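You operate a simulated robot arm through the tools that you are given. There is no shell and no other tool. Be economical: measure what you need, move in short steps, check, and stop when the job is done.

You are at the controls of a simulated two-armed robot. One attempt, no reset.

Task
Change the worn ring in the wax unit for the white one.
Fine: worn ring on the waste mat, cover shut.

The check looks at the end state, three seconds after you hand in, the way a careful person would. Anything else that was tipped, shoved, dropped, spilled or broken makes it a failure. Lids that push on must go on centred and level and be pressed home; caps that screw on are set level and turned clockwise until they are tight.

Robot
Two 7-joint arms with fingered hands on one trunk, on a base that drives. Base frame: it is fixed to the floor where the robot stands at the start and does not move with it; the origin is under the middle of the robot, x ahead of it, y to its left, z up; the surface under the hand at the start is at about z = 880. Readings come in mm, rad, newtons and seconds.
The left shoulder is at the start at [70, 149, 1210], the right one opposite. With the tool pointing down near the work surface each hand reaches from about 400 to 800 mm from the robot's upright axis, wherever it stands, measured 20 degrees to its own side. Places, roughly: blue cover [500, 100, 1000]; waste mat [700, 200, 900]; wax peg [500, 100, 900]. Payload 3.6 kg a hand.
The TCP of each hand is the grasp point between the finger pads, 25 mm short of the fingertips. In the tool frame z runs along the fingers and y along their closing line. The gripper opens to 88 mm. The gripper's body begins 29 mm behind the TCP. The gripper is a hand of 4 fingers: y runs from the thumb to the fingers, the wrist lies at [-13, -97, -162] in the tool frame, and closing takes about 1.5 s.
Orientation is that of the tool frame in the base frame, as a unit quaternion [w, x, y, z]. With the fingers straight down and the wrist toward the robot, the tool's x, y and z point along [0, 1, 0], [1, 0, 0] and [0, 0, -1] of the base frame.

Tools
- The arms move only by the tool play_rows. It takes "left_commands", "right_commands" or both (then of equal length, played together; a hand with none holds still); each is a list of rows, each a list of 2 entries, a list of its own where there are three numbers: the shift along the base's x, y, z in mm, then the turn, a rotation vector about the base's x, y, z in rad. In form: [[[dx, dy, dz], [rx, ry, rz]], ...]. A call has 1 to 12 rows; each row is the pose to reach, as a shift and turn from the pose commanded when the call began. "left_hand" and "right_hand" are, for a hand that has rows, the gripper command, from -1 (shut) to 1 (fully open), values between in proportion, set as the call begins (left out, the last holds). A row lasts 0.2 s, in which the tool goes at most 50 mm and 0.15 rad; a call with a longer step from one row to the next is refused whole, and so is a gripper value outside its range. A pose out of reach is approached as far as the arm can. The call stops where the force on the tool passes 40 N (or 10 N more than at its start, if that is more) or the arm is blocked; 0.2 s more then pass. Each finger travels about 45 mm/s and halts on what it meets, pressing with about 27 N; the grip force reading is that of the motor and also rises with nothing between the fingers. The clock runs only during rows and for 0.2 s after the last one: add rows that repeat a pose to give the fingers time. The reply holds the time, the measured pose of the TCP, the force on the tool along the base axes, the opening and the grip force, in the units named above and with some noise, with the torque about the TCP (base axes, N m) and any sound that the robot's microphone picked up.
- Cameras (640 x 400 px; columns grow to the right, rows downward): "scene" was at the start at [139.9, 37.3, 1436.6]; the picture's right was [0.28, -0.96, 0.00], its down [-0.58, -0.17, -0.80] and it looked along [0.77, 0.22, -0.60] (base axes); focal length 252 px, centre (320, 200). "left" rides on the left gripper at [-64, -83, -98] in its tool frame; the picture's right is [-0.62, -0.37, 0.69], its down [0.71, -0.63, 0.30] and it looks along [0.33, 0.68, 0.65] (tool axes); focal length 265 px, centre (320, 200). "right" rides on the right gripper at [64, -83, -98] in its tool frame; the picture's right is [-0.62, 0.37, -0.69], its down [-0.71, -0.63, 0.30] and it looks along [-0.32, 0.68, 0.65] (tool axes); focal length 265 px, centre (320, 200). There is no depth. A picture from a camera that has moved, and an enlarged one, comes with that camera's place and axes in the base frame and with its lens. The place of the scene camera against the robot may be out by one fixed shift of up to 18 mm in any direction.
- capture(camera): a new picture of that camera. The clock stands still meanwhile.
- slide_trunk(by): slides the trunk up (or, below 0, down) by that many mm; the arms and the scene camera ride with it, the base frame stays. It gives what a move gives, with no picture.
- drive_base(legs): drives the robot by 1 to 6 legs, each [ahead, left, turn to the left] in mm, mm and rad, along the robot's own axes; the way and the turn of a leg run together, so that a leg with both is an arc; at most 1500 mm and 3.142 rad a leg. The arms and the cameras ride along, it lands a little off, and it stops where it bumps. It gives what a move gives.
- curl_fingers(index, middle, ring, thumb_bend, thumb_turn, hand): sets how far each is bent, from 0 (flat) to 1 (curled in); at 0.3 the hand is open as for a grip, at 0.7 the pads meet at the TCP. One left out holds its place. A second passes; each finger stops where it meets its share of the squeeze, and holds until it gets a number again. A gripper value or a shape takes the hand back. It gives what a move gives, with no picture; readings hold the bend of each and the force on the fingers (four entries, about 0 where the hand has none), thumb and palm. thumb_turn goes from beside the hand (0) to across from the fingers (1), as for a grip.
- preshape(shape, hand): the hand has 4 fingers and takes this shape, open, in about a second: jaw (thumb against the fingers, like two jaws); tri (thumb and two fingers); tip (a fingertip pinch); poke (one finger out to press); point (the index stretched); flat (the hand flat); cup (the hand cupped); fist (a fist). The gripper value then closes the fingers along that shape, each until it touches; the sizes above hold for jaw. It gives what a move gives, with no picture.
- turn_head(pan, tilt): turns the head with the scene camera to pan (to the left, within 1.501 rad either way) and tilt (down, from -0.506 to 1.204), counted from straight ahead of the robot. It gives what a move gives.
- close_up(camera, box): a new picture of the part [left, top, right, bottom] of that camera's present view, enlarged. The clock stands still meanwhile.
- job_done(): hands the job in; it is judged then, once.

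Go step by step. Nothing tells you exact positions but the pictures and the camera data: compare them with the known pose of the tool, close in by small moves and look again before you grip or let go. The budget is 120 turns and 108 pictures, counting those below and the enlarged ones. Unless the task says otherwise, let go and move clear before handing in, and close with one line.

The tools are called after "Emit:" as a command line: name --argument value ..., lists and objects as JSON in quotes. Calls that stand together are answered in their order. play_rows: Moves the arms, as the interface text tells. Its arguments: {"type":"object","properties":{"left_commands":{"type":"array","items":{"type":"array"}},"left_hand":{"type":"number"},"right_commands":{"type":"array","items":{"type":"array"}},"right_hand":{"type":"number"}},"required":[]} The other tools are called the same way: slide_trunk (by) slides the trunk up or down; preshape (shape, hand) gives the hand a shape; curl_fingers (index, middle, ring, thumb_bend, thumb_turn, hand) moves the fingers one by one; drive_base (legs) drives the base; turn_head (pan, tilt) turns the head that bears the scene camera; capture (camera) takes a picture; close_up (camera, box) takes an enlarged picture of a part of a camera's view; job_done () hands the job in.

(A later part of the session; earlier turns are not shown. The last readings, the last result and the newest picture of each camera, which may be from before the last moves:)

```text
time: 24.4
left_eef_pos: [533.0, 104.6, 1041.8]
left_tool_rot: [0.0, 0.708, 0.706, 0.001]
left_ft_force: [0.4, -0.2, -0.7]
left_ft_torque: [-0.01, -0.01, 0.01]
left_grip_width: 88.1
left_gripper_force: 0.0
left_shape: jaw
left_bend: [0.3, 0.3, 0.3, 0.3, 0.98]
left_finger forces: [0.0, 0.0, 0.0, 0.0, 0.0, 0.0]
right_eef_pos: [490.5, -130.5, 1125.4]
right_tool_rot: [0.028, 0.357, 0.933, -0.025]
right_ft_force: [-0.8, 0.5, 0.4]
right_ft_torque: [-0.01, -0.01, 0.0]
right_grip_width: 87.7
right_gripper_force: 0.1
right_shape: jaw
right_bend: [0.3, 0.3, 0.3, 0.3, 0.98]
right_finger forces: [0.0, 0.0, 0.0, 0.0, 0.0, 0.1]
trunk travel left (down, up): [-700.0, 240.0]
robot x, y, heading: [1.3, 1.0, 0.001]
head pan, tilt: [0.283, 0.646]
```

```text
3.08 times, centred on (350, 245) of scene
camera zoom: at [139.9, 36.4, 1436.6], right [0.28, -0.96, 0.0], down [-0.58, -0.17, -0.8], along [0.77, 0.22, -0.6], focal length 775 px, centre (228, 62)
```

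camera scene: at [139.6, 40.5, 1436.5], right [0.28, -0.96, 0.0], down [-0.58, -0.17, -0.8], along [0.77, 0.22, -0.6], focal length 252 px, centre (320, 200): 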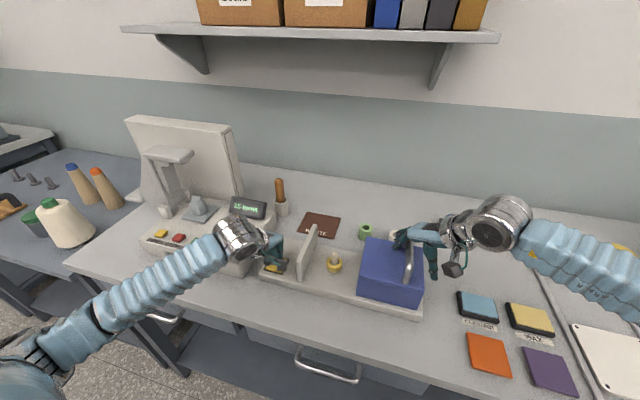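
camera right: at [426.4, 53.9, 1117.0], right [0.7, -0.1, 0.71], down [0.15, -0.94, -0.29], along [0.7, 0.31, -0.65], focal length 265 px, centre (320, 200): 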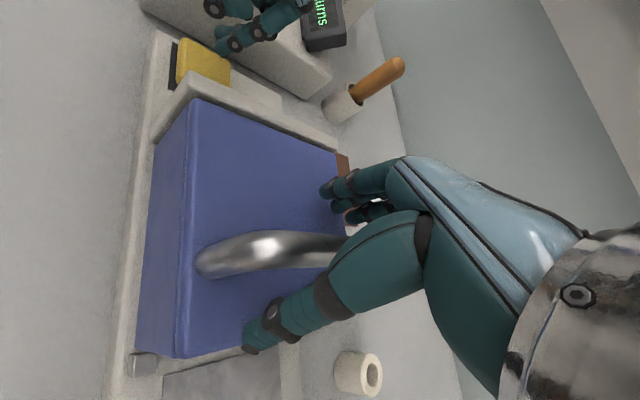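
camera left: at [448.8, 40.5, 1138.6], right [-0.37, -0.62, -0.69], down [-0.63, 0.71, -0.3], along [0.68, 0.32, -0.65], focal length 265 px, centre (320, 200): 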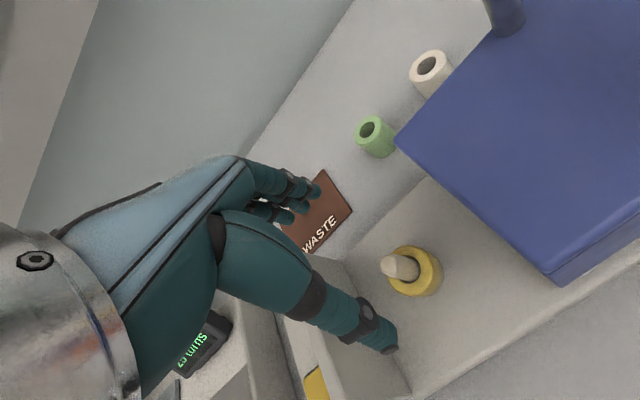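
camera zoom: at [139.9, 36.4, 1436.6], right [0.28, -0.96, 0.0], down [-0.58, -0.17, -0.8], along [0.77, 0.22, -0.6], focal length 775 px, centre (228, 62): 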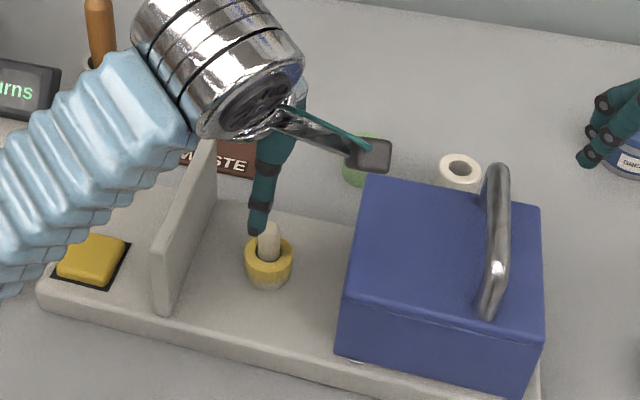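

The hand is centred over the peg: peg top is near z 952, ring top near 925. I'll narrow the opening and descend carefully in stages.

Emit:
play_rows --left_commands '[[[0, 0, -30], [0, 0, 0]], [[0, 0, -60], [0, 0, 0]], [[0, 0, -80], [0, 0, 0]], [[0, 0, -92], [0, 0, 0]], [[0, 0, -100], [0, 0, 0]], [[0, 0, -100], [0, 0, 0]]]' --left_hand 0.55

Emit:
capture --camera "left"

Emit:
close_up --camera "scene" --box '[270, 210, 400, 290]'

Emit:
capture --camera "right"

```text
time: 25.8
left_eef_pos: [531.4, 102.9, 940.8]
left_tool_rot: [0.0, 0.707, 0.707, 0.0]
left_ft_force: [-0.5, -0.2, 0.0]
left_ft_torque: [0.02, -0.02, 0.03]
left_grip_width: 68.2
left_gripper_force: 0.1
left_shape: jaw
left_bend: [0.27, 0.35, 0.32, 0.51, 0.99]
left_finger forces: [0.0, 0.0, 0.1, 0.0, 0.0, 0.0]
right_eef_pos: [490.5, -129.5, 1125.0]
right_tool_rot: [0.027, 0.357, 0.934, -0.025]
right_ft_force: [-0.2, -0.1, -0.6]
right_ft_torque: [-0.01, -0.04, -0.04]
right_grip_width: 87.6
right_gripper_force: 0.1
right_shape: jaw
right_bend: [0.3, 0.3, 0.3, 0.3, 0.98]
right_finger forces: [0.1, 0.0, 0.0, 0.1, 0.0, 0.1]
trunk travel left (down, up): [-700.0, 240.0]
robot x, y, heading: [-0.2, 0.1, 0.003]
head pan, tilt: [0.283, 0.646]
```

```text
76 pictures are left
camera left: at [447.6, 39.6, 1037.2], right [-0.37, -0.62, -0.69], down [-0.63, 0.71, -0.3], along [0.68, 0.32, -0.65], focal length 265 px, centre (320, 200)
```

left: 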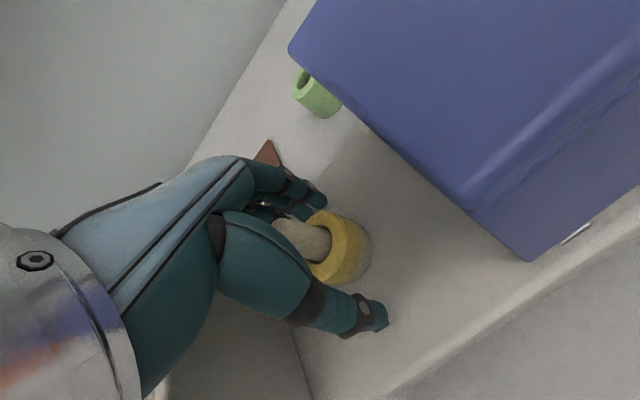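

```text
4.92 times, centred on (335, 250) of scene
camera zoom: at [139.6, 37.4, 1436.6], right [0.28, -0.96, 0.0], down [-0.58, -0.17, -0.8], along [0.77, 0.22, -0.6], focal length 1240 px, centre (246, -46)
```

zoom: 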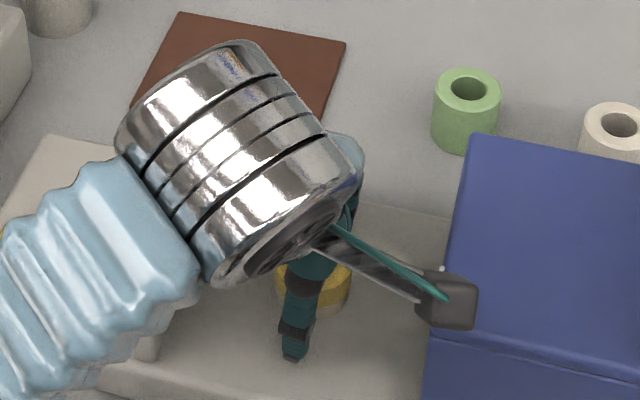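

```text
74 pictures are left
camera right: at [383.3, -142.3, 1221.1], right [0.68, -0.09, 0.72], down [0.12, -0.96, -0.24], along [0.72, 0.25, -0.65], focal length 265 px, centre (320, 200)
```

right: 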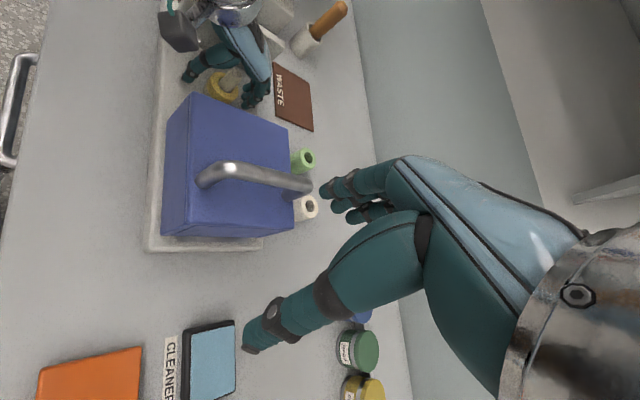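

Ring top is near z 929 and the fingers bracket it. I'll descend the last bit slowly.

Emit:
play_rows --left_commands '[[[1, 1, -4], [0, 0, 0]], [[1, 1, -8], [0, 0, 0]], [[1, 1, -11], [0, 0, 0]], [[1, 1, -11], [0, 0, 0]]]'

Emit:
close_up --camera "left" --box '[240, 130, 420, 360]'

Emit:
close_up --camera "right" --box '[150, 0, 330, 140]'

```text
time: 26.8
left_eef_pos: [534.6, 103.9, 934.3]
left_tool_rot: [0.005, 0.706, 0.708, 0.002]
left_ft_force: [3.9, 1.3, 21.7]
left_ft_torque: [0.05, 0.41, 0.12]
left_grip_width: 67.0
left_gripper_force: 0.1
left_shape: jaw
left_bend: [0.27, 0.34, 0.32, 0.53, 0.99]
left_finger forces: [0.0, 5.5, 0.0, 0.1, 16.5, 0.0]
right_eef_pos: [488.3, -129.9, 1125.7]
right_tool_rot: [0.029, 0.357, 0.933, -0.025]
right_ft_force: [0.7, 0.6, 0.1]
right_ft_torque: [0.0, -0.02, 0.02]
right_grip_width: 87.8
right_gripper_force: 0.1
right_shape: jaw
right_bend: [0.3, 0.3, 0.3, 0.3, 0.98]
right_finger forces: [0.0, 0.1, 0.0, 0.0, 0.0, 0.1]
trunk travel left (down, up): [-700.0, 240.0]
robot x, y, heading: [-1.1, -1.1, -0.001]
head pan, tilt: [0.283, 0.646]
```

```text
1.74 times, centred on (330, 245) of left
camera zoom: at [448.6, 39.6, 1031.3], right [-0.36, -0.62, -0.69], down [-0.63, 0.71, -0.31], along [0.69, 0.32, -0.65], focal length 462 px, centre (303, 122)
```

zoom: 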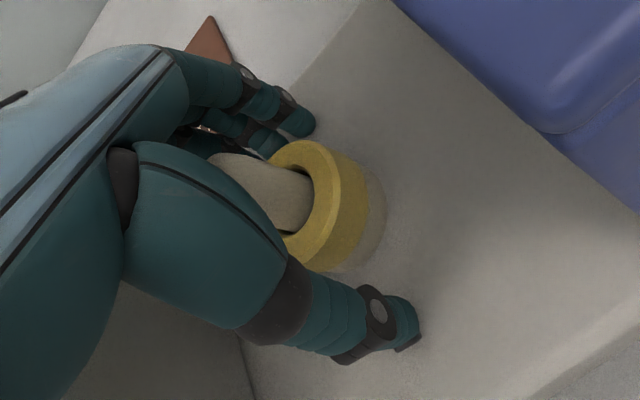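

```text
2.86 times, centred on (240, 70) of right
camera zoom: at [381.4, -142.6, 1222.0], right [0.68, -0.09, 0.72], down [0.12, -0.96, -0.24], along [0.72, 0.25, -0.65], focal length 758 px, centre (549, 571)
```

zoom: 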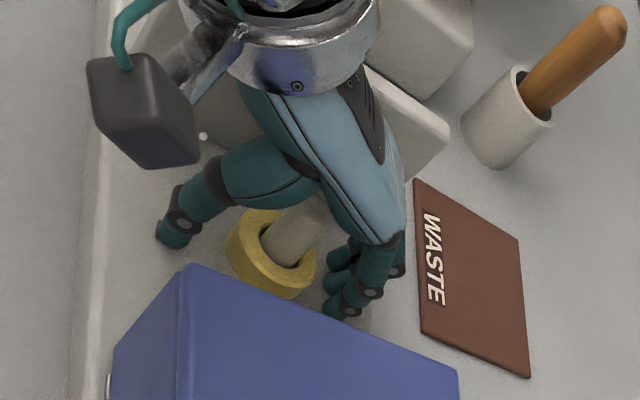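

The thumb and a finger touched the base, so its surface is near z 910. I raise 4 mm and close on the ring.

Emit:
play_rows --left_commands '[[[-1, 0, 4], [0, 0, 0]], [[-1, 0, 5], [0, 0, 0]]]'

Emit:
play_rows --left_commands '[[[0, 0, 0], [0, 0, 0]], [[0, 0, 0], [0, 0, 0]], [[0, 0, 0], [0, 0, 0]], [[0, 0, 0], [0, 0, 0]], [[0, 0, 0], [0, 0, 0]], [[0, 0, 0], [0, 0, 0]], [[0, 0, 0], [0, 0, 0]]]' --left_hand -1

Emit:
close_up --camera "left" --box '[240, 130, 420, 360]'

Emit:
close_up --camera "right" --box '[150, 0, 330, 140]'

```text
time: 27.4
left_eef_pos: [530.7, 103.6, 936.4]
left_tool_rot: [-0.002, 0.707, 0.707, -0.001]
left_ft_force: [0.6, 1.1, 7.7]
left_ft_torque: [0.07, -0.36, 0.05]
left_grip_width: 69.0
left_gripper_force: 0.0
left_shape: jaw
left_bend: [0.27, 0.32, 0.32, 0.52, 0.99]
left_finger forces: [0.1, 7.2, 0.0, 0.0, 0.0, 0.0]
right_eef_pos: [488.9, -130.4, 1125.9]
right_tool_rot: [0.027, 0.357, 0.933, -0.026]
right_ft_force: [-0.1, 0.9, -0.8]
right_ft_torque: [0.02, 0.0, 0.0]
right_grip_width: 87.9
right_gripper_force: 0.1
right_shape: jaw
right_bend: [0.3, 0.3, 0.3, 0.3, 0.98]
right_finger forces: [0.0, 0.0, 0.0, 0.0, 0.0, 0.0]
trunk travel left (down, up): [-700.0, 240.0]
robot x, y, heading: [0.6, -0.7, 0.001]
head pan, tilt: [0.283, 0.646]
```

```text
time: 29.0
left_eef_pos: [530.0, 102.7, 936.1]
left_tool_rot: [0.0, 0.708, 0.706, -0.001]
left_ft_force: [-16.0, -4.1, -1.4]
left_ft_torque: [-0.08, 0.46, -0.01]
left_grip_width: 25.3
left_gripper_force: 26.8
left_shape: jaw
left_bend: [0.74, 0.45, 0.46, 0.71, 1.0]
left_finger forces: [11.7, 4.8, 0.0, 0.0, 34.8, 0.0]
right_eef_pos: [487.3, -129.8, 1125.5]
right_tool_rot: [0.029, 0.357, 0.933, -0.024]
right_ft_force: [0.0, 0.1, 0.2]
right_ft_torque: [-0.02, 0.0, 0.02]
right_grip_width: 88.0
right_gripper_force: 0.1
right_shape: jaw
right_bend: [0.3, 0.3, 0.3, 0.3, 0.98]
right_finger forces: [0.0, 0.0, 0.0, 0.1, 0.0, 0.0]
trunk travel left (down, up): [-700.0, 240.0]
robot x, y, heading: [-2.3, -3.8, 0.008]
head pan, tilt: [0.283, 0.646]
```

```text
1.74 times, centred on (330, 245) of left
camera zoom: at [445.3, 38.5, 1033.7], right [-0.37, -0.62, -0.69], down [-0.63, 0.71, -0.3], along [0.68, 0.32, -0.65], focal length 462 px, centre (303, 122)
```

zoom: 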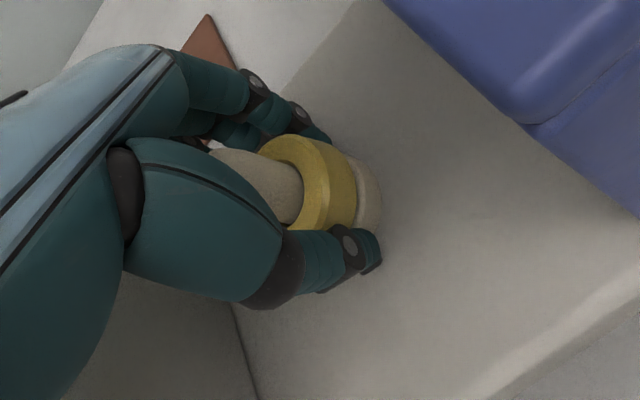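

```text
2.86 times, centred on (240, 70) of right
camera zoom: at [380.3, -143.2, 1221.9], right [0.68, -0.09, 0.73], down [0.12, -0.96, -0.24], along [0.72, 0.25, -0.65], focal length 758 px, centre (549, 571)
```

zoom: 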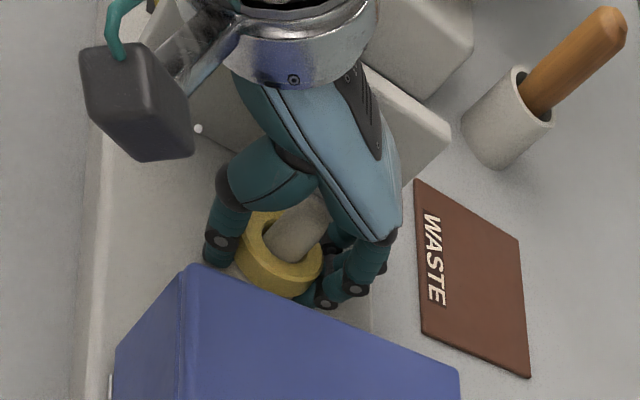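

The grip holds, a bit lopsided, pushing the ring against the peg. I'll ease 3 mm toward the robot and lift slowly, checking.

Emit:
play_rows --left_commands '[[[-2, 0, 0], [0, 0, 0]], [[-3, 0, 3], [0, 0, 0]], [[-3, 0, 7], [0, 0, 0]], [[-3, 0, 12], [0, 0, 0]], [[-3, 0, 12], [0, 0, 0]]]'

Emit:
close_up --camera "left" --box '[240, 130, 420, 360]'

Emit:
close_up --camera "right" --box '[150, 0, 330, 140]'

```text
time: 30.2
left_eef_pos: [527.7, 102.3, 952.9]
left_tool_rot: [0.003, 0.708, 0.706, 0.001]
left_ft_force: [-19.4, -5.1, 2.9]
left_ft_torque: [-0.06, 0.27, 0.04]
left_grip_width: 21.3
left_gripper_force: 26.9
left_shape: jaw
left_bend: [0.76, 0.5, 0.46, 0.73, 0.99]
left_finger forces: [9.9, 0.5, 0.0, 0.0, 29.3, 0.0]
right_eef_pos: [487.5, -132.0, 1126.2]
right_tool_rot: [0.029, 0.357, 0.933, -0.025]
right_ft_force: [0.5, 1.1, -0.9]
right_ft_torque: [-0.03, 0.02, -0.01]
right_grip_width: 87.8
right_gripper_force: 0.0
right_shape: jaw
right_bend: [0.3, 0.3, 0.3, 0.3, 0.98]
right_finger forces: [0.1, 0.0, 0.0, 0.1, 0.0, 0.0]
trunk travel left (down, up): [-700.0, 240.0]
robot x, y, heading: [-2.8, -0.6, -0.001]
head pan, tilt: [0.283, 0.646]
```

```text
1.74 times, centred on (330, 245) of left
camera zoom: at [442.8, 37.9, 1048.9], right [-0.36, -0.62, -0.69], down [-0.63, 0.71, -0.31], along [0.69, 0.32, -0.65], focal length 462 px, centre (303, 122)
```

zoom: 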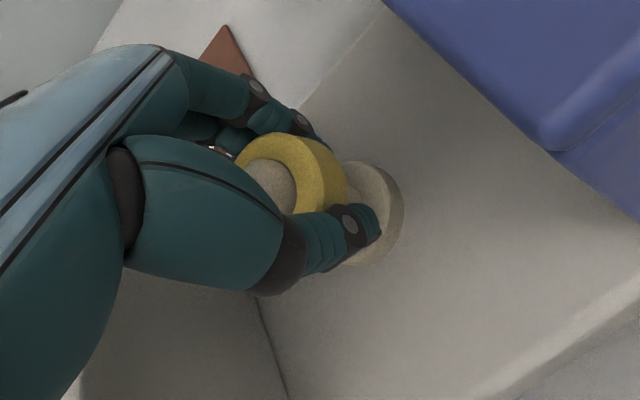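

```text
2.86 times, centred on (240, 70) of right
camera zoom: at [380.3, -143.8, 1222.3], right [0.68, -0.09, 0.73], down [0.12, -0.96, -0.24], along [0.72, 0.25, -0.65], focal length 758 px, centre (549, 571)
```

zoom: 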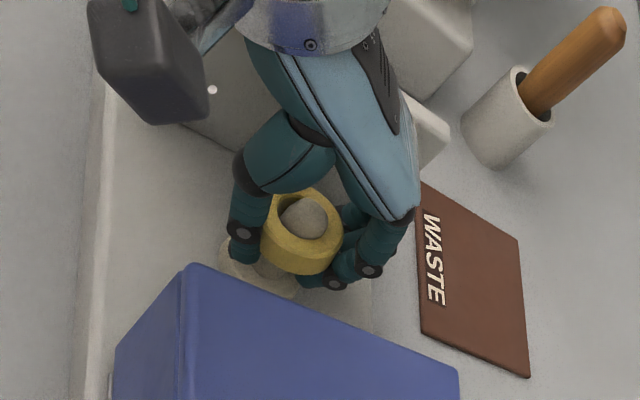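

The ring is coming up over the peg's dome with the fingers beneath it. I continue lifting clear.

Emit:
play_rows --left_commands '[[[0, 0, 6], [0, 0, 0]], [[0, 0, 14], [0, 0, 0]], [[0, 0, 24], [0, 0, 0]], [[0, 0, 40], [0, 0, 0]], [[0, 0, 70], [0, 0, 0]], [[0, 0, 90], [0, 0, 0]], [[0, 0, 90], [0, 0, 0]]]'

Emit:
capture --camera "left"

Emit:
close_up --camera "right" --box '[150, 0, 330, 140]'

```text
time: 31.8
left_eef_pos: [530.0, 104.3, 1040.6]
left_tool_rot: [0.001, 0.707, 0.707, 0.0]
left_ft_force: [0.1, 0.4, -0.4]
left_ft_torque: [-0.01, 0.02, 0.03]
left_grip_width: 17.7
left_gripper_force: 26.7
left_shape: jaw
left_bend: [0.76, 0.51, 0.48, 0.81, 1.0]
left_finger forces: [0.0, 0.0, 0.1, 0.1, 0.1, 0.0]
right_eef_pos: [490.1, -129.6, 1124.6]
right_tool_rot: [0.028, 0.356, 0.934, -0.025]
right_ft_force: [0.6, 0.0, -0.1]
right_ft_torque: [-0.02, 0.04, -0.02]
right_grip_width: 87.9
right_gripper_force: 0.0
right_shape: jaw
right_bend: [0.3, 0.3, 0.3, 0.3, 0.98]
right_finger forces: [0.1, 0.0, 0.0, 0.1, 0.0, 0.0]
trunk travel left (down, up): [-700.0, 240.0]
robot x, y, heading: [0.9, 1.4, -0.002]
head pan, tilt: [0.283, 0.646]
```

```text
67 pictures are left
camera left: at [446.8, 40.3, 1136.9], right [-0.37, -0.62, -0.69], down [-0.63, 0.71, -0.31], along [0.68, 0.32, -0.65], focal length 265 px, centre (320, 200)
```

left: 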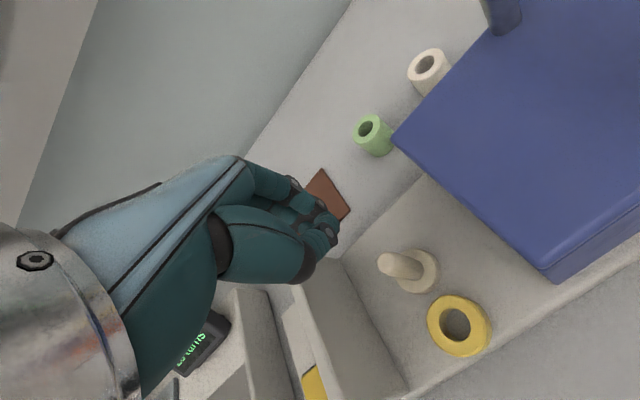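

```text
2.86 times, centred on (240, 70) of right
camera zoom: at [383.6, -142.0, 1221.0], right [0.68, -0.09, 0.72], down [0.12, -0.96, -0.24], along [0.72, 0.25, -0.65], focal length 758 px, centre (549, 571)
```

zoom: 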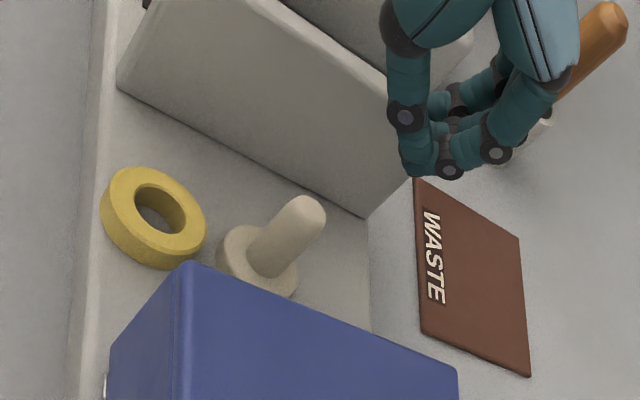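

The ring slipped off the fingers and now lies flat on the unit's base near (482, 103), unharmed. I'll open and move over it, then study the alignment of the fingers.

Emit:
play_rows --left_commands '[[[-12, 0, 0], [0, 0, 0]], [[-30, 0, 0], [0, 0, 0]], [[-48, 0, 0], [0, 0, 0]], [[-48, 0, -20], [0, 0, 0]], [[-48, 0, -45], [0, 0, 0]], [[-48, 0, -65], [0, 0, 0]], [[-48, 0, -65], [0, 0, 0]]]' --left_hand 0.5

Emit:
capture --camera "left"

Emit:
close_up --camera "right" --box '[110, 0, 290, 140]'

Emit:
close_up --camera "scene" --box '[270, 210, 400, 300]'

```text
time: 33.4
left_eef_pos: [480.4, 105.2, 970.8]
left_tool_rot: [0.0, 0.706, 0.708, 0.0]
left_ft_force: [-3.8, 4.3, 2.6]
left_ft_torque: [0.07, -0.1, 0.22]
left_grip_width: 64.7
left_gripper_force: 0.1
left_shape: jaw
left_bend: [0.27, 0.37, 0.33, 0.54, 0.99]
left_finger forces: [0.5, 5.6, 0.1, 0.0, 0.1, 0.0]
right_eef_pos: [489.8, -128.9, 1125.4]
right_tool_rot: [0.028, 0.357, 0.933, -0.026]
right_ft_force: [-1.1, 0.1, -0.7]
right_ft_torque: [-0.01, -0.01, 0.02]
right_grip_width: 88.1
right_gripper_force: 0.1
right_shape: jaw
right_bend: [0.3, 0.3, 0.3, 0.3, 0.98]
right_finger forces: [0.0, 0.0, 0.1, 0.0, 0.0, 0.0]
trunk travel left (down, up): [-700.0, 240.0]
robot x, y, heading: [3.6, 4.7, 0.001]
head pan, tilt: [0.283, 0.646]
```

```text
65 pictures are left
camera left: at [396.9, 41.2, 1069.0], right [-0.37, -0.62, -0.69], down [-0.63, 0.71, -0.3], along [0.68, 0.33, -0.65], focal length 265 px, centre (320, 200)
```

left: 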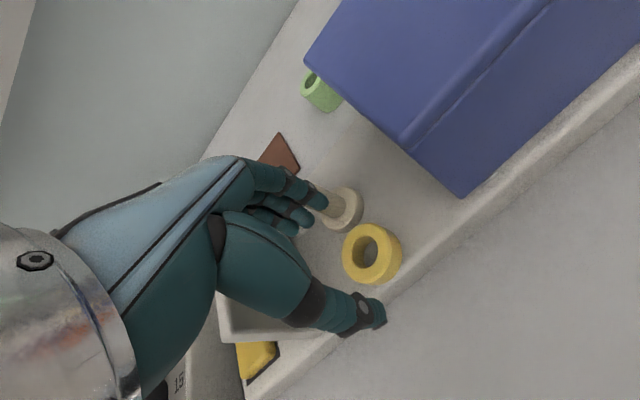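

```text
2.86 times, centred on (200, 70) of right
camera zoom: at [383.0, -141.6, 1221.3], right [0.68, -0.09, 0.72], down [0.12, -0.96, -0.24], along [0.72, 0.25, -0.65], focal length 758 px, centre (663, 571)
```

zoom: 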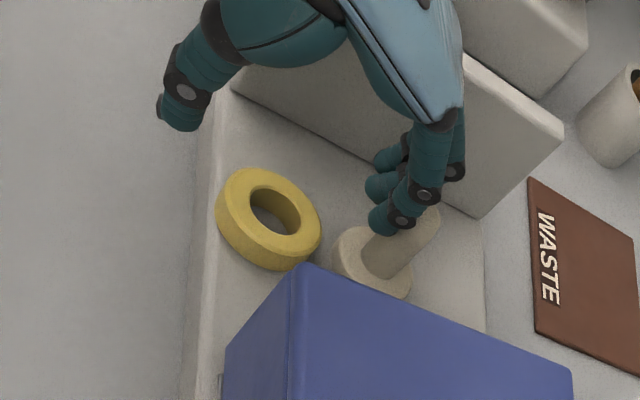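

```text
4.44 times, centred on (335, 255) of scene
camera zoom: at [139.2, 38.1, 1436.7], right [0.28, -0.96, 0.0], down [-0.58, -0.17, -0.8], along [0.77, 0.22, -0.6], focal length 1119 px, centre (253, -44)
```

zoom: 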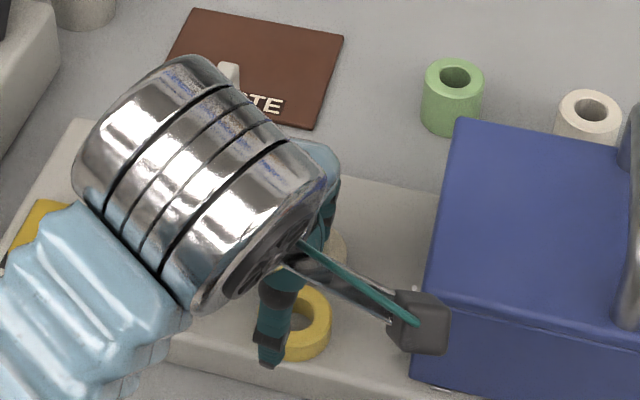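

The middle finger brushed the peg, so there's no room to close along x here. I'll lift, take the three-digit shape, and turn the hand about −55° so that the fingers clear the peg.

Emit:
play_rows --left_commands '[[[-2, 0, 20], [0, 0, 0]], [[-2, 0, 60], [0, 0, 0]], [[-2, 0, 90], [0, 0, 0]]]'

Emit:
preshape --hand "left" --shape "tri"

Emit:
play_rows --left_commands '[[[0, 0, 0], [0, 0, -0.14]], [[0, 0, 0], [0, 0, -0.28]], [[0, 0, 0], [0, 0, -0.42]], [[0, 0, 0], [0, 0, -0.56]], [[0, 0, 0], [0, 0, -0.7]], [[0, 0, 0], [0, 0, -0.84]], [[0, 0, 0], [0, 0, -0.96]], [[0, 0, 0], [0, 0, -0.96]]]'

Emit:
capture --camera "left"

```text
time: 34.2
left_eef_pos: [478.3, 102.1, 1062.4]
left_tool_rot: [-0.001, 0.707, 0.707, -0.001]
left_ft_force: [-0.5, 0.2, -0.6]
left_ft_torque: [0.0, 0.02, -0.01]
left_grip_width: 65.6
left_gripper_force: 0.1
left_shape: jaw
left_bend: [0.27, 0.36, 0.33, 0.54, 0.99]
left_finger forces: [0.0, 0.0, 0.1, 0.1, 0.0, 0.0]
right_eef_pos: [490.2, -130.0, 1124.9]
right_tool_rot: [0.028, 0.357, 0.933, -0.025]
right_ft_force: [0.7, 0.9, 0.0]
right_ft_torque: [0.02, -0.02, -0.04]
right_grip_width: 88.1
right_gripper_force: 0.1
right_shape: jaw
right_bend: [0.3, 0.3, 0.3, 0.3, 0.98]
right_finger forces: [0.0, 0.0, 0.0, 0.1, 0.1, 0.1]
trunk travel left (down, up): [-700.0, 240.0]
robot x, y, heading: [0.1, 3.0, 0.002]
head pan, tilt: [0.283, 0.646]
```

```text
time: 35.1
left_eef_pos: [477.6, 102.9, 1061.6]
left_tool_rot: [0.0, 0.707, 0.707, 0.0]
left_ft_force: [0.6, 0.0, -0.2]
left_ft_torque: [0.03, 0.02, 0.03]
left_grip_width: 87.8
left_gripper_force: 0.1
left_shape: tri
left_bend: [0.3, 0.3, 0.99, 0.3, 0.98]
left_finger forces: [0.1, 0.0, 0.0, 0.0, 0.0, 0.1]
right_eef_pos: [489.6, -129.5, 1126.5]
right_tool_rot: [0.027, 0.357, 0.933, -0.026]
right_ft_force: [0.1, -0.5, 0.3]
right_ft_torque: [-0.02, 0.01, 0.02]
right_grip_width: 88.0
right_gripper_force: 0.1
right_shape: jaw
right_bend: [0.3, 0.3, 0.3, 0.3, 0.98]
right_finger forces: [0.0, 0.1, 0.0, 0.0, 0.0, 0.1]
trunk travel left (down, up): [-700.0, 240.0]
robot x, y, heading: [1.7, 0.1, -0.002]
head pan, tilt: [0.283, 0.646]
```

```text
time: 36.9
left_eef_pos: [478.7, 103.0, 1063.6]
left_tool_rot: [0.0, 0.954, 0.3, 0.0]
left_ft_force: [0.9, 0.2, -0.7]
left_ft_torque: [0.0, 0.03, 0.03]
left_grip_width: 88.1
left_gripper_force: 0.0
left_shape: tri
left_bend: [0.3, 0.3, 0.99, 0.3, 0.98]
left_finger forces: [0.0, 0.0, 0.0, 0.0, 0.0, 0.0]
right_eef_pos: [490.0, -130.7, 1125.1]
right_tool_rot: [0.028, 0.357, 0.933, -0.025]
right_ft_force: [-0.6, 0.0, 0.0]
right_ft_torque: [0.0, 0.02, -0.04]
right_grip_width: 87.9
right_gripper_force: 0.0
right_shape: jaw
right_bend: [0.3, 0.3, 0.3, 0.3, 0.98]
right_finger forces: [0.1, 0.0, 0.0, 0.0, 0.1, 0.1]
trunk travel left (down, up): [-700.0, 240.0]
robot x, y, heading: [-0.9, 1.1, -0.004]
head pan, tilt: [0.283, 0.646]
```

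```text
62 pictures are left
camera left: at [378.0, 134.7, 1160.7], right [-0.72, -0.05, -0.69], down [0.23, 0.93, -0.3], along [0.66, -0.37, -0.65], focal length 265 px, centre (320, 200)
```

left: 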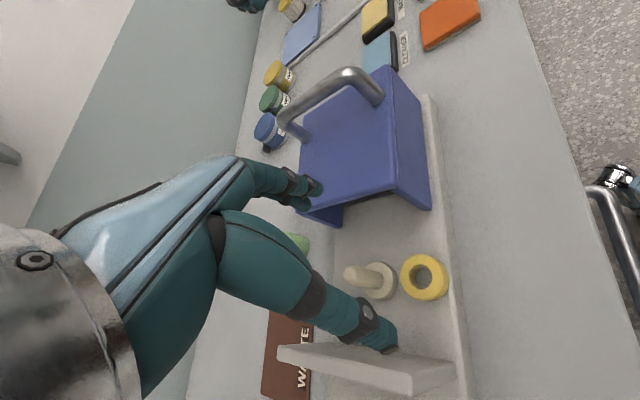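

The turn worked; the ring's centre is at about (483, 105). I'll go down with a moderate opening and check the clearance.

Emit:
play_rows --left_commands '[[[4, 2, -30], [0, 0, 0]], [[4, 2, -60], [0, 0, 0]], [[4, 2, -85], [0, 0, 0]], [[4, 2, -105], [0, 0, 0]], [[4, 2, -105], [0, 0, 0]]]' --left_hand 0.55

Emit:
capture --camera "left"

Emit:
close_up --camera "right" --box '[110, 0, 290, 140]'

```text
time: 38.1
left_eef_pos: [484.1, 105.9, 956.4]
left_tool_rot: [-0.001, 0.954, 0.3, 0.0]
left_ft_force: [0.6, 0.0, -0.4]
left_ft_torque: [0.01, -0.01, -0.05]
left_grip_width: 68.6
left_gripper_force: 0.1
left_shape: tri
left_bend: [0.27, 0.35, 0.99, 0.51, 0.99]
left_finger forces: [0.0, 0.1, 0.1, 0.0, 0.0, 0.0]
right_eef_pos: [490.1, -130.3, 1125.9]
right_tool_rot: [0.027, 0.356, 0.934, -0.025]
right_ft_force: [0.5, -0.4, -0.1]
right_ft_torque: [0.01, 0.01, 0.0]
right_grip_width: 87.9
right_gripper_force: 0.0
right_shape: jaw
right_bend: [0.3, 0.3, 0.3, 0.3, 0.98]
right_finger forces: [0.1, 0.0, 0.1, 0.0, 0.0, 0.1]
trunk travel left (down, up): [-700.0, 240.0]
robot x, y, heading: [3.6, -5.5, -0.002]
head pan, tilt: [0.283, 0.646]
```

```text
61 pictures are left
camera left: at [382.3, 136.9, 1054.5], right [-0.72, -0.05, -0.69], down [0.22, 0.93, -0.3], along [0.66, -0.37, -0.65], focal length 265 px, centre (320, 200)
```

left: 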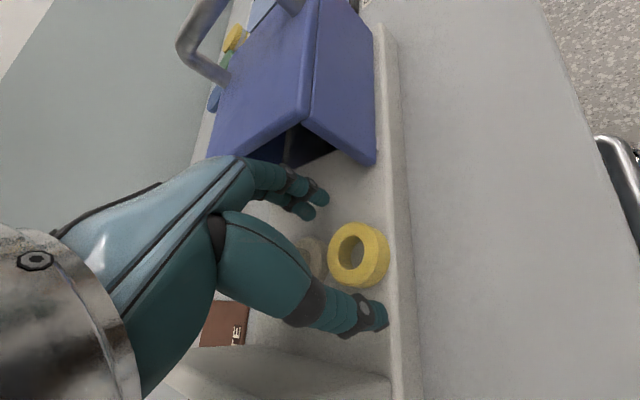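

```text
2.86 times, centred on (200, 70) of right
camera zoom: at [383.3, -142.8, 1221.0], right [0.68, -0.09, 0.72], down [0.12, -0.96, -0.24], along [0.72, 0.25, -0.65], focal length 758 px, centre (663, 571)
```

zoom: 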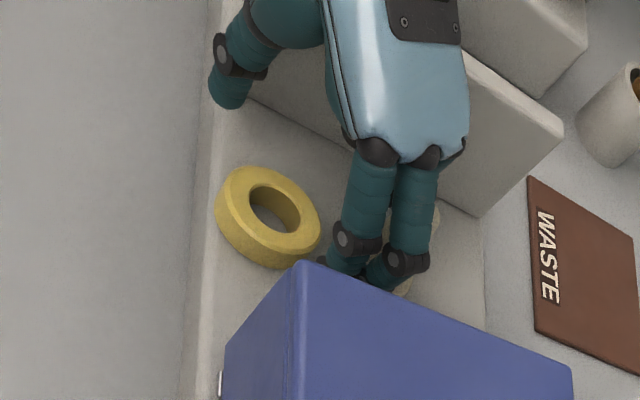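

Thumb and fingers straddle the ring symmetrically. I lower until just above the base.

Emit:
play_rows --left_commands '[[[0, 0, -8], [0, 0, 0]], [[0, 0, -14], [0, 0, 0]], [[0, 0, -18], [0, 0, 0]], [[0, 0, -21], [0, 0, 0]], [[0, 0, -21], [0, 0, 0]]]'

Emit:
close_up --camera "left" --box '[240, 130, 420, 360]'

```text
time: 39.3
left_eef_pos: [484.8, 105.9, 937.1]
left_tool_rot: [0.0, 0.954, 0.301, 0.0]
left_ft_force: [-0.1, -0.1, 0.4]
left_ft_torque: [0.0, -0.01, -0.01]
left_grip_width: 68.6
left_gripper_force: 0.0
left_shape: tri
left_bend: [0.27, 0.35, 0.99, 0.51, 0.99]
left_finger forces: [0.0, 0.1, 0.1, 0.0, 0.0, 0.0]
right_eef_pos: [490.4, -130.2, 1125.1]
right_tool_rot: [0.028, 0.357, 0.933, -0.025]
right_ft_force: [0.4, 0.5, 0.2]
right_ft_torque: [0.04, 0.0, 0.01]
right_grip_width: 87.6
right_gripper_force: 0.1
right_shape: jaw
right_bend: [0.3, 0.3, 0.3, 0.3, 0.98]
right_finger forces: [0.1, 0.0, 0.0, 0.0, 0.1, 0.1]
trunk travel left (down, up): [-700.0, 240.0]
robot x, y, heading: [-2.2, 2.4, 0.001]
head pan, tilt: [0.283, 0.646]
```

```text
1.74 times, centred on (330, 245) of left
camera zoom: at [382.9, 137.0, 1033.7], right [-0.72, -0.05, -0.69], down [0.22, 0.93, -0.3], along [0.66, -0.37, -0.65], focal length 462 px, centre (303, 122)
```

zoom: 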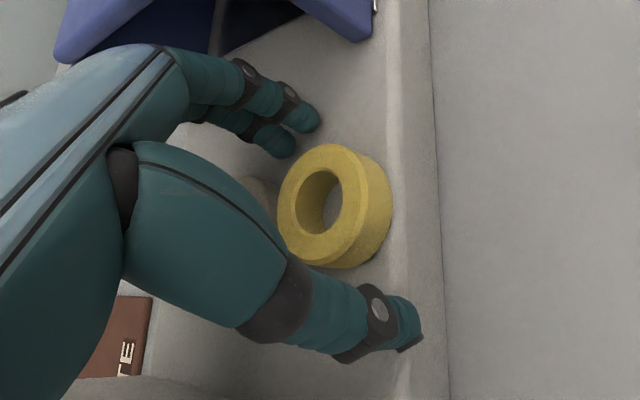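

Aligned well. A few more millimetres down until touch.

Emit:
play_rows --left_commands '[[[0, 0, -2], [0, 0, 0]], [[0, 0, -4], [0, 0, 0]], [[0, 0, -6], [0, 0, 0]], [[0, 0, -6], [0, 0, 0]]]'

```text
time: 40.3
left_eef_pos: [483.6, 106.3, 934.6]
left_tool_rot: [0.001, 0.954, 0.301, 0.003]
left_ft_force: [1.7, 1.8, 17.0]
left_ft_torque: [-0.51, -0.46, 0.08]
left_grip_width: 68.1
left_gripper_force: 0.0
left_shape: tri
left_bend: [0.26, 0.32, 0.99, 0.51, 0.99]
left_finger forces: [5.5, 11.1, 0.0, 0.0, 0.0, 0.1]
right_eef_pos: [488.5, -129.9, 1126.2]
right_tool_rot: [0.028, 0.357, 0.933, -0.026]
right_ft_force: [0.1, 0.0, 1.1]
right_ft_torque: [0.0, -0.02, 0.01]
right_grip_width: 87.6
right_gripper_force: 0.0
right_shape: jaw
right_bend: [0.3, 0.3, 0.3, 0.3, 0.98]
right_finger forces: [0.0, 0.0, 0.1, 0.0, 0.1, 0.0]
trunk travel left (down, up): [-700.0, 240.0]
robot x, y, heading: [-0.7, 1.3, 0.003]
head pan, tilt: [0.283, 0.646]
```

The fingers touched the base. I raise 5 mm and close gently in stages.

Emit:
play_rows --left_commands '[[[0, 0, 5], [0, 0, 0]], [[0, 0, 5], [0, 0, 0]], [[0, 0, 5], [0, 0, 0]], [[0, 0, 5], [0, 0, 0]], [[0, 0, 5], [0, 0, 0]]]' --left_hand 0.05

Emit:
close_up --camera "left" --box '[240, 130, 420, 360]'

Emit:
close_up --camera "right" --box '[110, 0, 290, 140]'

```text
time: 41.5
left_eef_pos: [482.4, 106.0, 935.7]
left_tool_rot: [-0.001, 0.954, 0.301, -0.001]
left_ft_force: [0.3, -0.8, 2.6]
left_ft_torque: [-0.11, -0.07, 0.01]
left_grip_width: 36.0
left_gripper_force: 27.0
left_shape: tri
left_bend: [0.74, 0.44, 1.0, 0.76, 1.0]
left_finger forces: [13.6, 12.8, 0.0, 0.0, 24.0, 0.0]
right_eef_pos: [489.3, -130.0, 1123.5]
right_tool_rot: [0.027, 0.357, 0.933, -0.026]
right_ft_force: [-0.1, -0.2, -1.3]
right_ft_torque: [-0.02, 0.02, -0.01]
right_grip_width: 87.9
right_gripper_force: 0.0
right_shape: jaw
right_bend: [0.3, 0.3, 0.3, 0.3, 0.98]
right_finger forces: [0.0, 0.1, 0.0, 0.0, 0.0, 0.1]
trunk travel left (down, up): [-700.0, 240.0]
robot x, y, heading: [-2.1, -1.2, 0.001]
head pan, tilt: [0.283, 0.646]
```

```text
1.74 times, centred on (330, 245) of left
camera zoom: at [381.5, 137.6, 1033.0], right [-0.72, -0.05, -0.69], down [0.22, 0.93, -0.3], along [0.66, -0.37, -0.66], focal length 462 px, centre (303, 122)
```

zoom: 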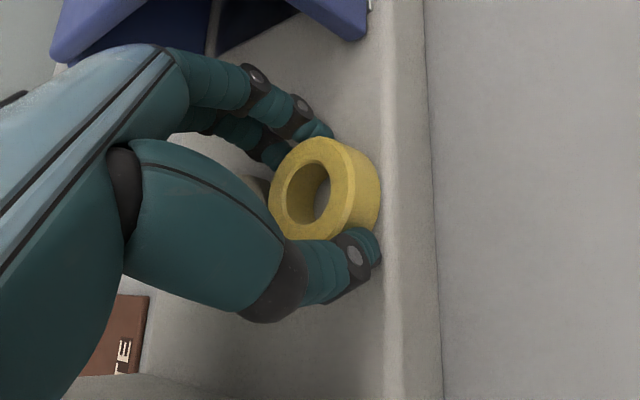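

```text
2.86 times, centred on (200, 70) of right
camera zoom: at [383.0, -142.8, 1221.0], right [0.68, -0.09, 0.72], down [0.12, -0.96, -0.24], along [0.72, 0.25, -0.65], focal length 758 px, centre (663, 571)
```

zoom: 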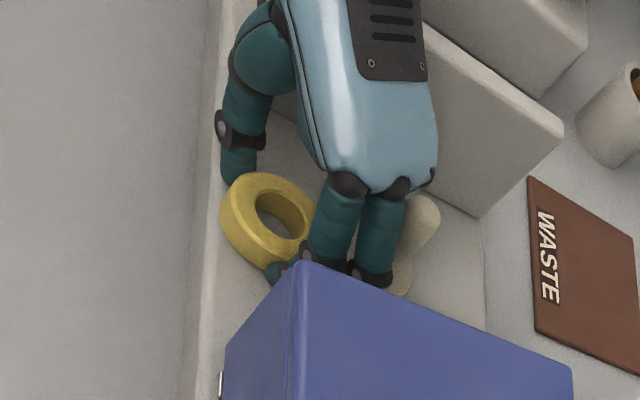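

All three digits press in balance now (13.6 + 12.8 vs 24 N). I'll lift slowly and check the ring stays.

Emit:
play_rows --left_commands '[[[0, 0, 3], [0, 0, 0]], [[0, 0, 8], [0, 0, 0]], [[0, 0, 14], [0, 0, 0]], [[0, 0, 20], [0, 0, 0]], [[0, 0, 20], [0, 0, 0]]]' --left_hand -0.4

Emit:
close_up --camera "left" --box '[240, 130, 420, 360]'

Emit:
close_up --camera "right" --box '[110, 0, 290, 140]'

```text
time: 42.7
left_eef_pos: [483.4, 107.0, 955.9]
left_tool_rot: [0.0, 0.954, 0.3, 0.001]
left_ft_force: [-0.5, -0.5, -0.1]
left_ft_torque: [-0.01, 0.01, -0.02]
left_grip_width: 34.1
left_gripper_force: 26.4
left_shape: tri
left_bend: [0.74, 0.45, 1.0, 0.75, 1.0]
left_finger forces: [11.8, 12.5, 0.1, 0.0, 24.2, 0.0]
right_eef_pos: [490.3, -129.4, 1125.7]
right_tool_rot: [0.028, 0.357, 0.933, -0.025]
right_ft_force: [0.7, 0.2, -0.3]
right_ft_torque: [0.0, 0.02, -0.04]
right_grip_width: 87.8
right_gripper_force: 0.2
right_shape: jaw
right_bend: [0.3, 0.3, 0.3, 0.3, 0.98]
right_finger forces: [0.0, 0.0, 0.1, 0.1, 0.0, 0.0]
trunk travel left (down, up): [-700.0, 240.0]
robot x, y, heading: [0.0, 3.9, -0.001]
head pan, tilt: [0.283, 0.646]
```

```text
1.74 times, centred on (330, 245) of left
camera zoom: at [382.6, 138.0, 1053.0], right [-0.72, -0.05, -0.69], down [0.22, 0.93, -0.3], along [0.66, -0.37, -0.65], focal length 462 px, centre (303, 122)
```

zoom: 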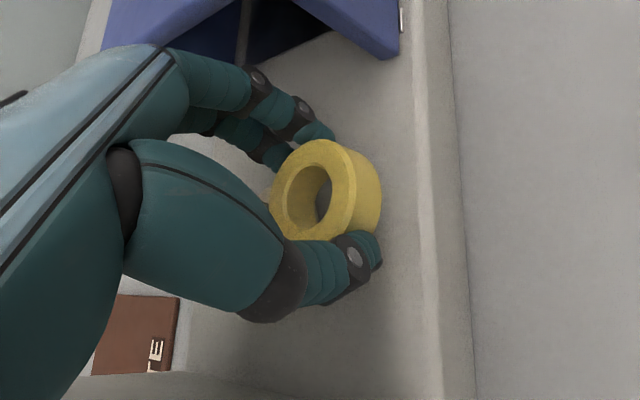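

```text
2.86 times, centred on (200, 70) of right
camera zoom: at [383.3, -142.6, 1221.0], right [0.68, -0.09, 0.72], down [0.12, -0.96, -0.24], along [0.72, 0.25, -0.65], focal length 758 px, centre (663, 571)
```

zoom: 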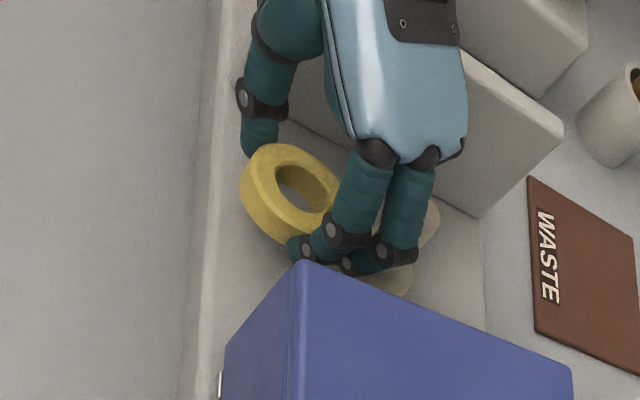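

The ring is held firmly and level. I'll lift high and carry it to above the waste mat at about (708, 195).

Emit:
play_rows --left_commands '[[[0, 0, 45], [0, 0, 0]], [[0, 0, 90], [0, 0, 0]], [[0, 0, 120], [0, 0, 0]], [[30, 10, 120], [0, 0, 0.08]], [[60, 25, 120], [0, 0, 0.16]], [[90, 40, 120], [0, 0, 0.24]], [[120, 50, 120], [0, 0, 0.32]], [[150, 60, 110], [0, 0, 0.4]], [[180, 70, 90], [0, 0, 0.4]], [[205, 80, 60], [0, 0, 0.4]], [[225, 88, 30], [0, 0, 0.4]], [[225, 88, 30], [0, 0, 0.4]]]'

Emit:
capture --camera "left"

Emit:
close_up --camera "scene" --box '[240, 150, 440, 280]'

```text
time: 45.3
left_eef_pos: [706.6, 193.4, 986.0]
left_tool_rot: [0.001, 0.875, 0.485, 0.0]
left_ft_force: [-0.2, 0.7, -0.1]
left_ft_torque: [-0.01, 0.0, -0.04]
left_grip_width: 33.7
left_gripper_force: 27.2
left_shape: tri
left_bend: [0.74, 0.45, 1.0, 0.75, 1.0]
left_finger forces: [11.7, 12.5, 0.0, 0.1, 24.0, 0.0]
right_eef_pos: [489.5, -129.7, 1126.1]
right_tool_rot: [0.028, 0.357, 0.933, -0.025]
right_ft_force: [0.6, -0.6, -0.6]
right_ft_torque: [0.02, -0.01, -0.02]
right_grip_width: 88.1
right_gripper_force: 0.1
right_shape: jaw
right_bend: [0.3, 0.3, 0.3, 0.3, 0.98]
right_finger forces: [0.1, 0.1, 0.0, 0.1, 0.0, 0.0]
trunk travel left (down, up): [-700.0, 240.0]
robot x, y, heading: [-1.8, 0.6, 0.004]
head pan, tilt: [0.283, 0.646]
```

```text
54 pictures are left
camera left: at [600.5, 183.8, 1083.2], right [-0.64, -0.33, -0.69], down [-0.15, 0.94, -0.31], along [0.75, -0.09, -0.65], focal length 265 px, centre (320, 200)
```

left: 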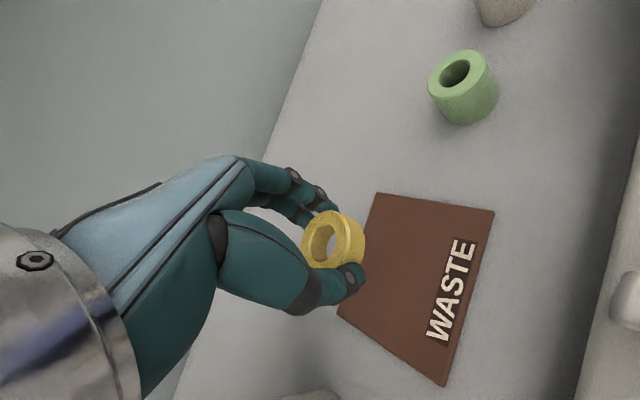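

```text
3.08 times, centred on (340, 215) of scene
camera zoom: at [138.8, 37.6, 1436.7], right [0.28, -0.96, 0.0], down [-0.58, -0.17, -0.8], along [0.77, 0.22, -0.6], focal length 775 px, centre (258, 154)
```

zoom: 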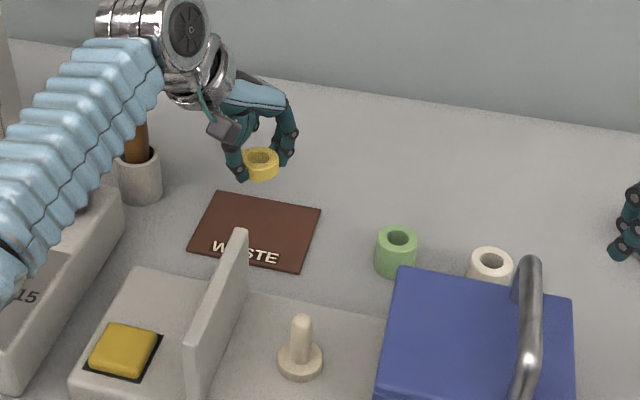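

The mat's centre is at (708, 197), right below. I lower until light contact.

Emit:
play_rows --left_commands '[[[1, 3, -25], [0, 0, 0]], [[1, 3, -45], [0, 0, 0]], [[1, 3, -58], [0, 0, 0]], [[1, 3, -65], [0, 0, 0]], [[1, 3, -69], [0, 0, 0]], [[1, 3, -69], [0, 0, 0]]]'

Emit:
close_up --camera "left" --box '[240, 130, 480, 360]'

Emit:
close_up --camera "scene" --box '[270, 180, 370, 250]'

```text
time: 46.7
left_eef_pos: [709.0, 196.8, 917.4]
left_tool_rot: [0.0, 0.875, 0.484, 0.0]
left_ft_force: [0.0, 0.0, -0.3]
left_ft_torque: [-0.06, 0.03, 0.02]
left_grip_width: 33.9
left_gripper_force: 26.9
left_shape: tri
left_bend: [0.74, 0.45, 1.0, 0.75, 1.0]
left_finger forces: [11.8, 12.5, 0.1, 0.0, 23.9, 0.0]
right_eef_pos: [491.1, -129.4, 1125.2]
right_tool_rot: [0.027, 0.357, 0.933, -0.025]
right_ft_force: [0.7, -0.2, 0.0]
right_ft_torque: [-0.02, -0.02, 0.02]
right_grip_width: 88.1
right_gripper_force: 0.0
right_shape: jaw
right_bend: [0.3, 0.3, 0.3, 0.3, 0.98]
right_finger forces: [0.0, 0.0, 0.1, 0.1, 0.0, 0.1]
trunk travel left (down, up): [-700.0, 240.0]
robot x, y, heading: [-0.8, 2.5, -0.0]
head pan, tilt: [0.283, 0.646]
```

```text
1.74 times, centred on (360, 245) of left
camera zoom: at [603.0, 187.3, 1013.9], right [-0.64, -0.33, -0.69], down [-0.15, 0.94, -0.3], along [0.75, -0.09, -0.65], focal length 462 px, centre (250, 122)
```

zoom: 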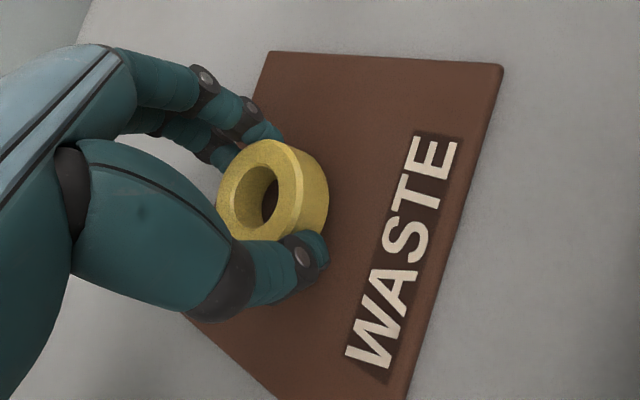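

```text
5.71 times, centred on (320, 215) of scene
camera zoom: at [139.6, 37.2, 1436.6], right [0.28, -0.96, 0.0], down [-0.58, -0.17, -0.8], along [0.77, 0.22, -0.6], focal length 1439 px, centre (320, 114)
```

zoom: 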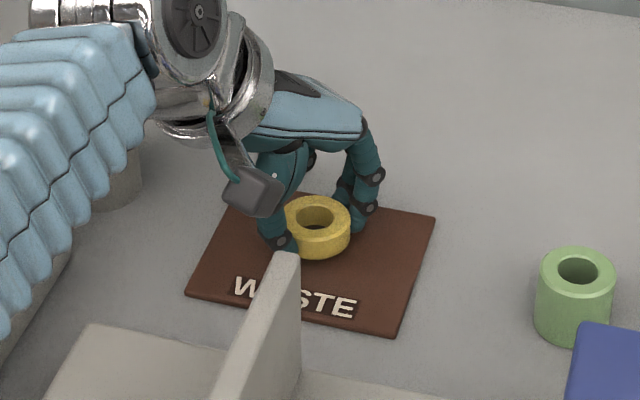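

Not touching yet. I continue down gently.

Emit:
play_rows --left_commands '[[[-2, 0, -2], [0, 0, 0]], [[-3, 0, -4], [0, 0, 0]], [[-3, 0, -6], [0, 0, 0]], [[-3, 0, -7], [0, 0, 0]]]'

```text
time: 47.7
left_eef_pos: [705.0, 197.9, 911.0]
left_tool_rot: [0.001, 0.875, 0.485, 0.001]
left_ft_force: [0.7, -0.2, 1.7]
left_ft_torque: [-0.02, -0.06, 0.03]
left_grip_width: 33.7
left_gripper_force: 26.1
left_shape: tri
left_bend: [0.74, 0.45, 1.0, 0.75, 1.0]
left_finger forces: [13.3, 13.2, 0.0, 0.0, 24.3, 0.0]
right_eef_pos: [490.0, -130.2, 1126.1]
right_tool_rot: [0.027, 0.357, 0.933, -0.026]
right_ft_force: [0.2, 0.1, -1.0]
right_ft_torque: [-0.02, 0.02, 0.01]
right_grip_width: 88.0
right_gripper_force: 0.1
right_shape: jaw
right_bend: [0.3, 0.3, 0.3, 0.3, 0.98]
right_finger forces: [0.0, 0.0, 0.0, 0.0, 0.1, 0.1]
trunk travel left (down, up): [-700.0, 240.0]
robot x, y, heading: [-2.4, 3.8, -0.005]
head pan, tilt: [0.283, 0.646]
```

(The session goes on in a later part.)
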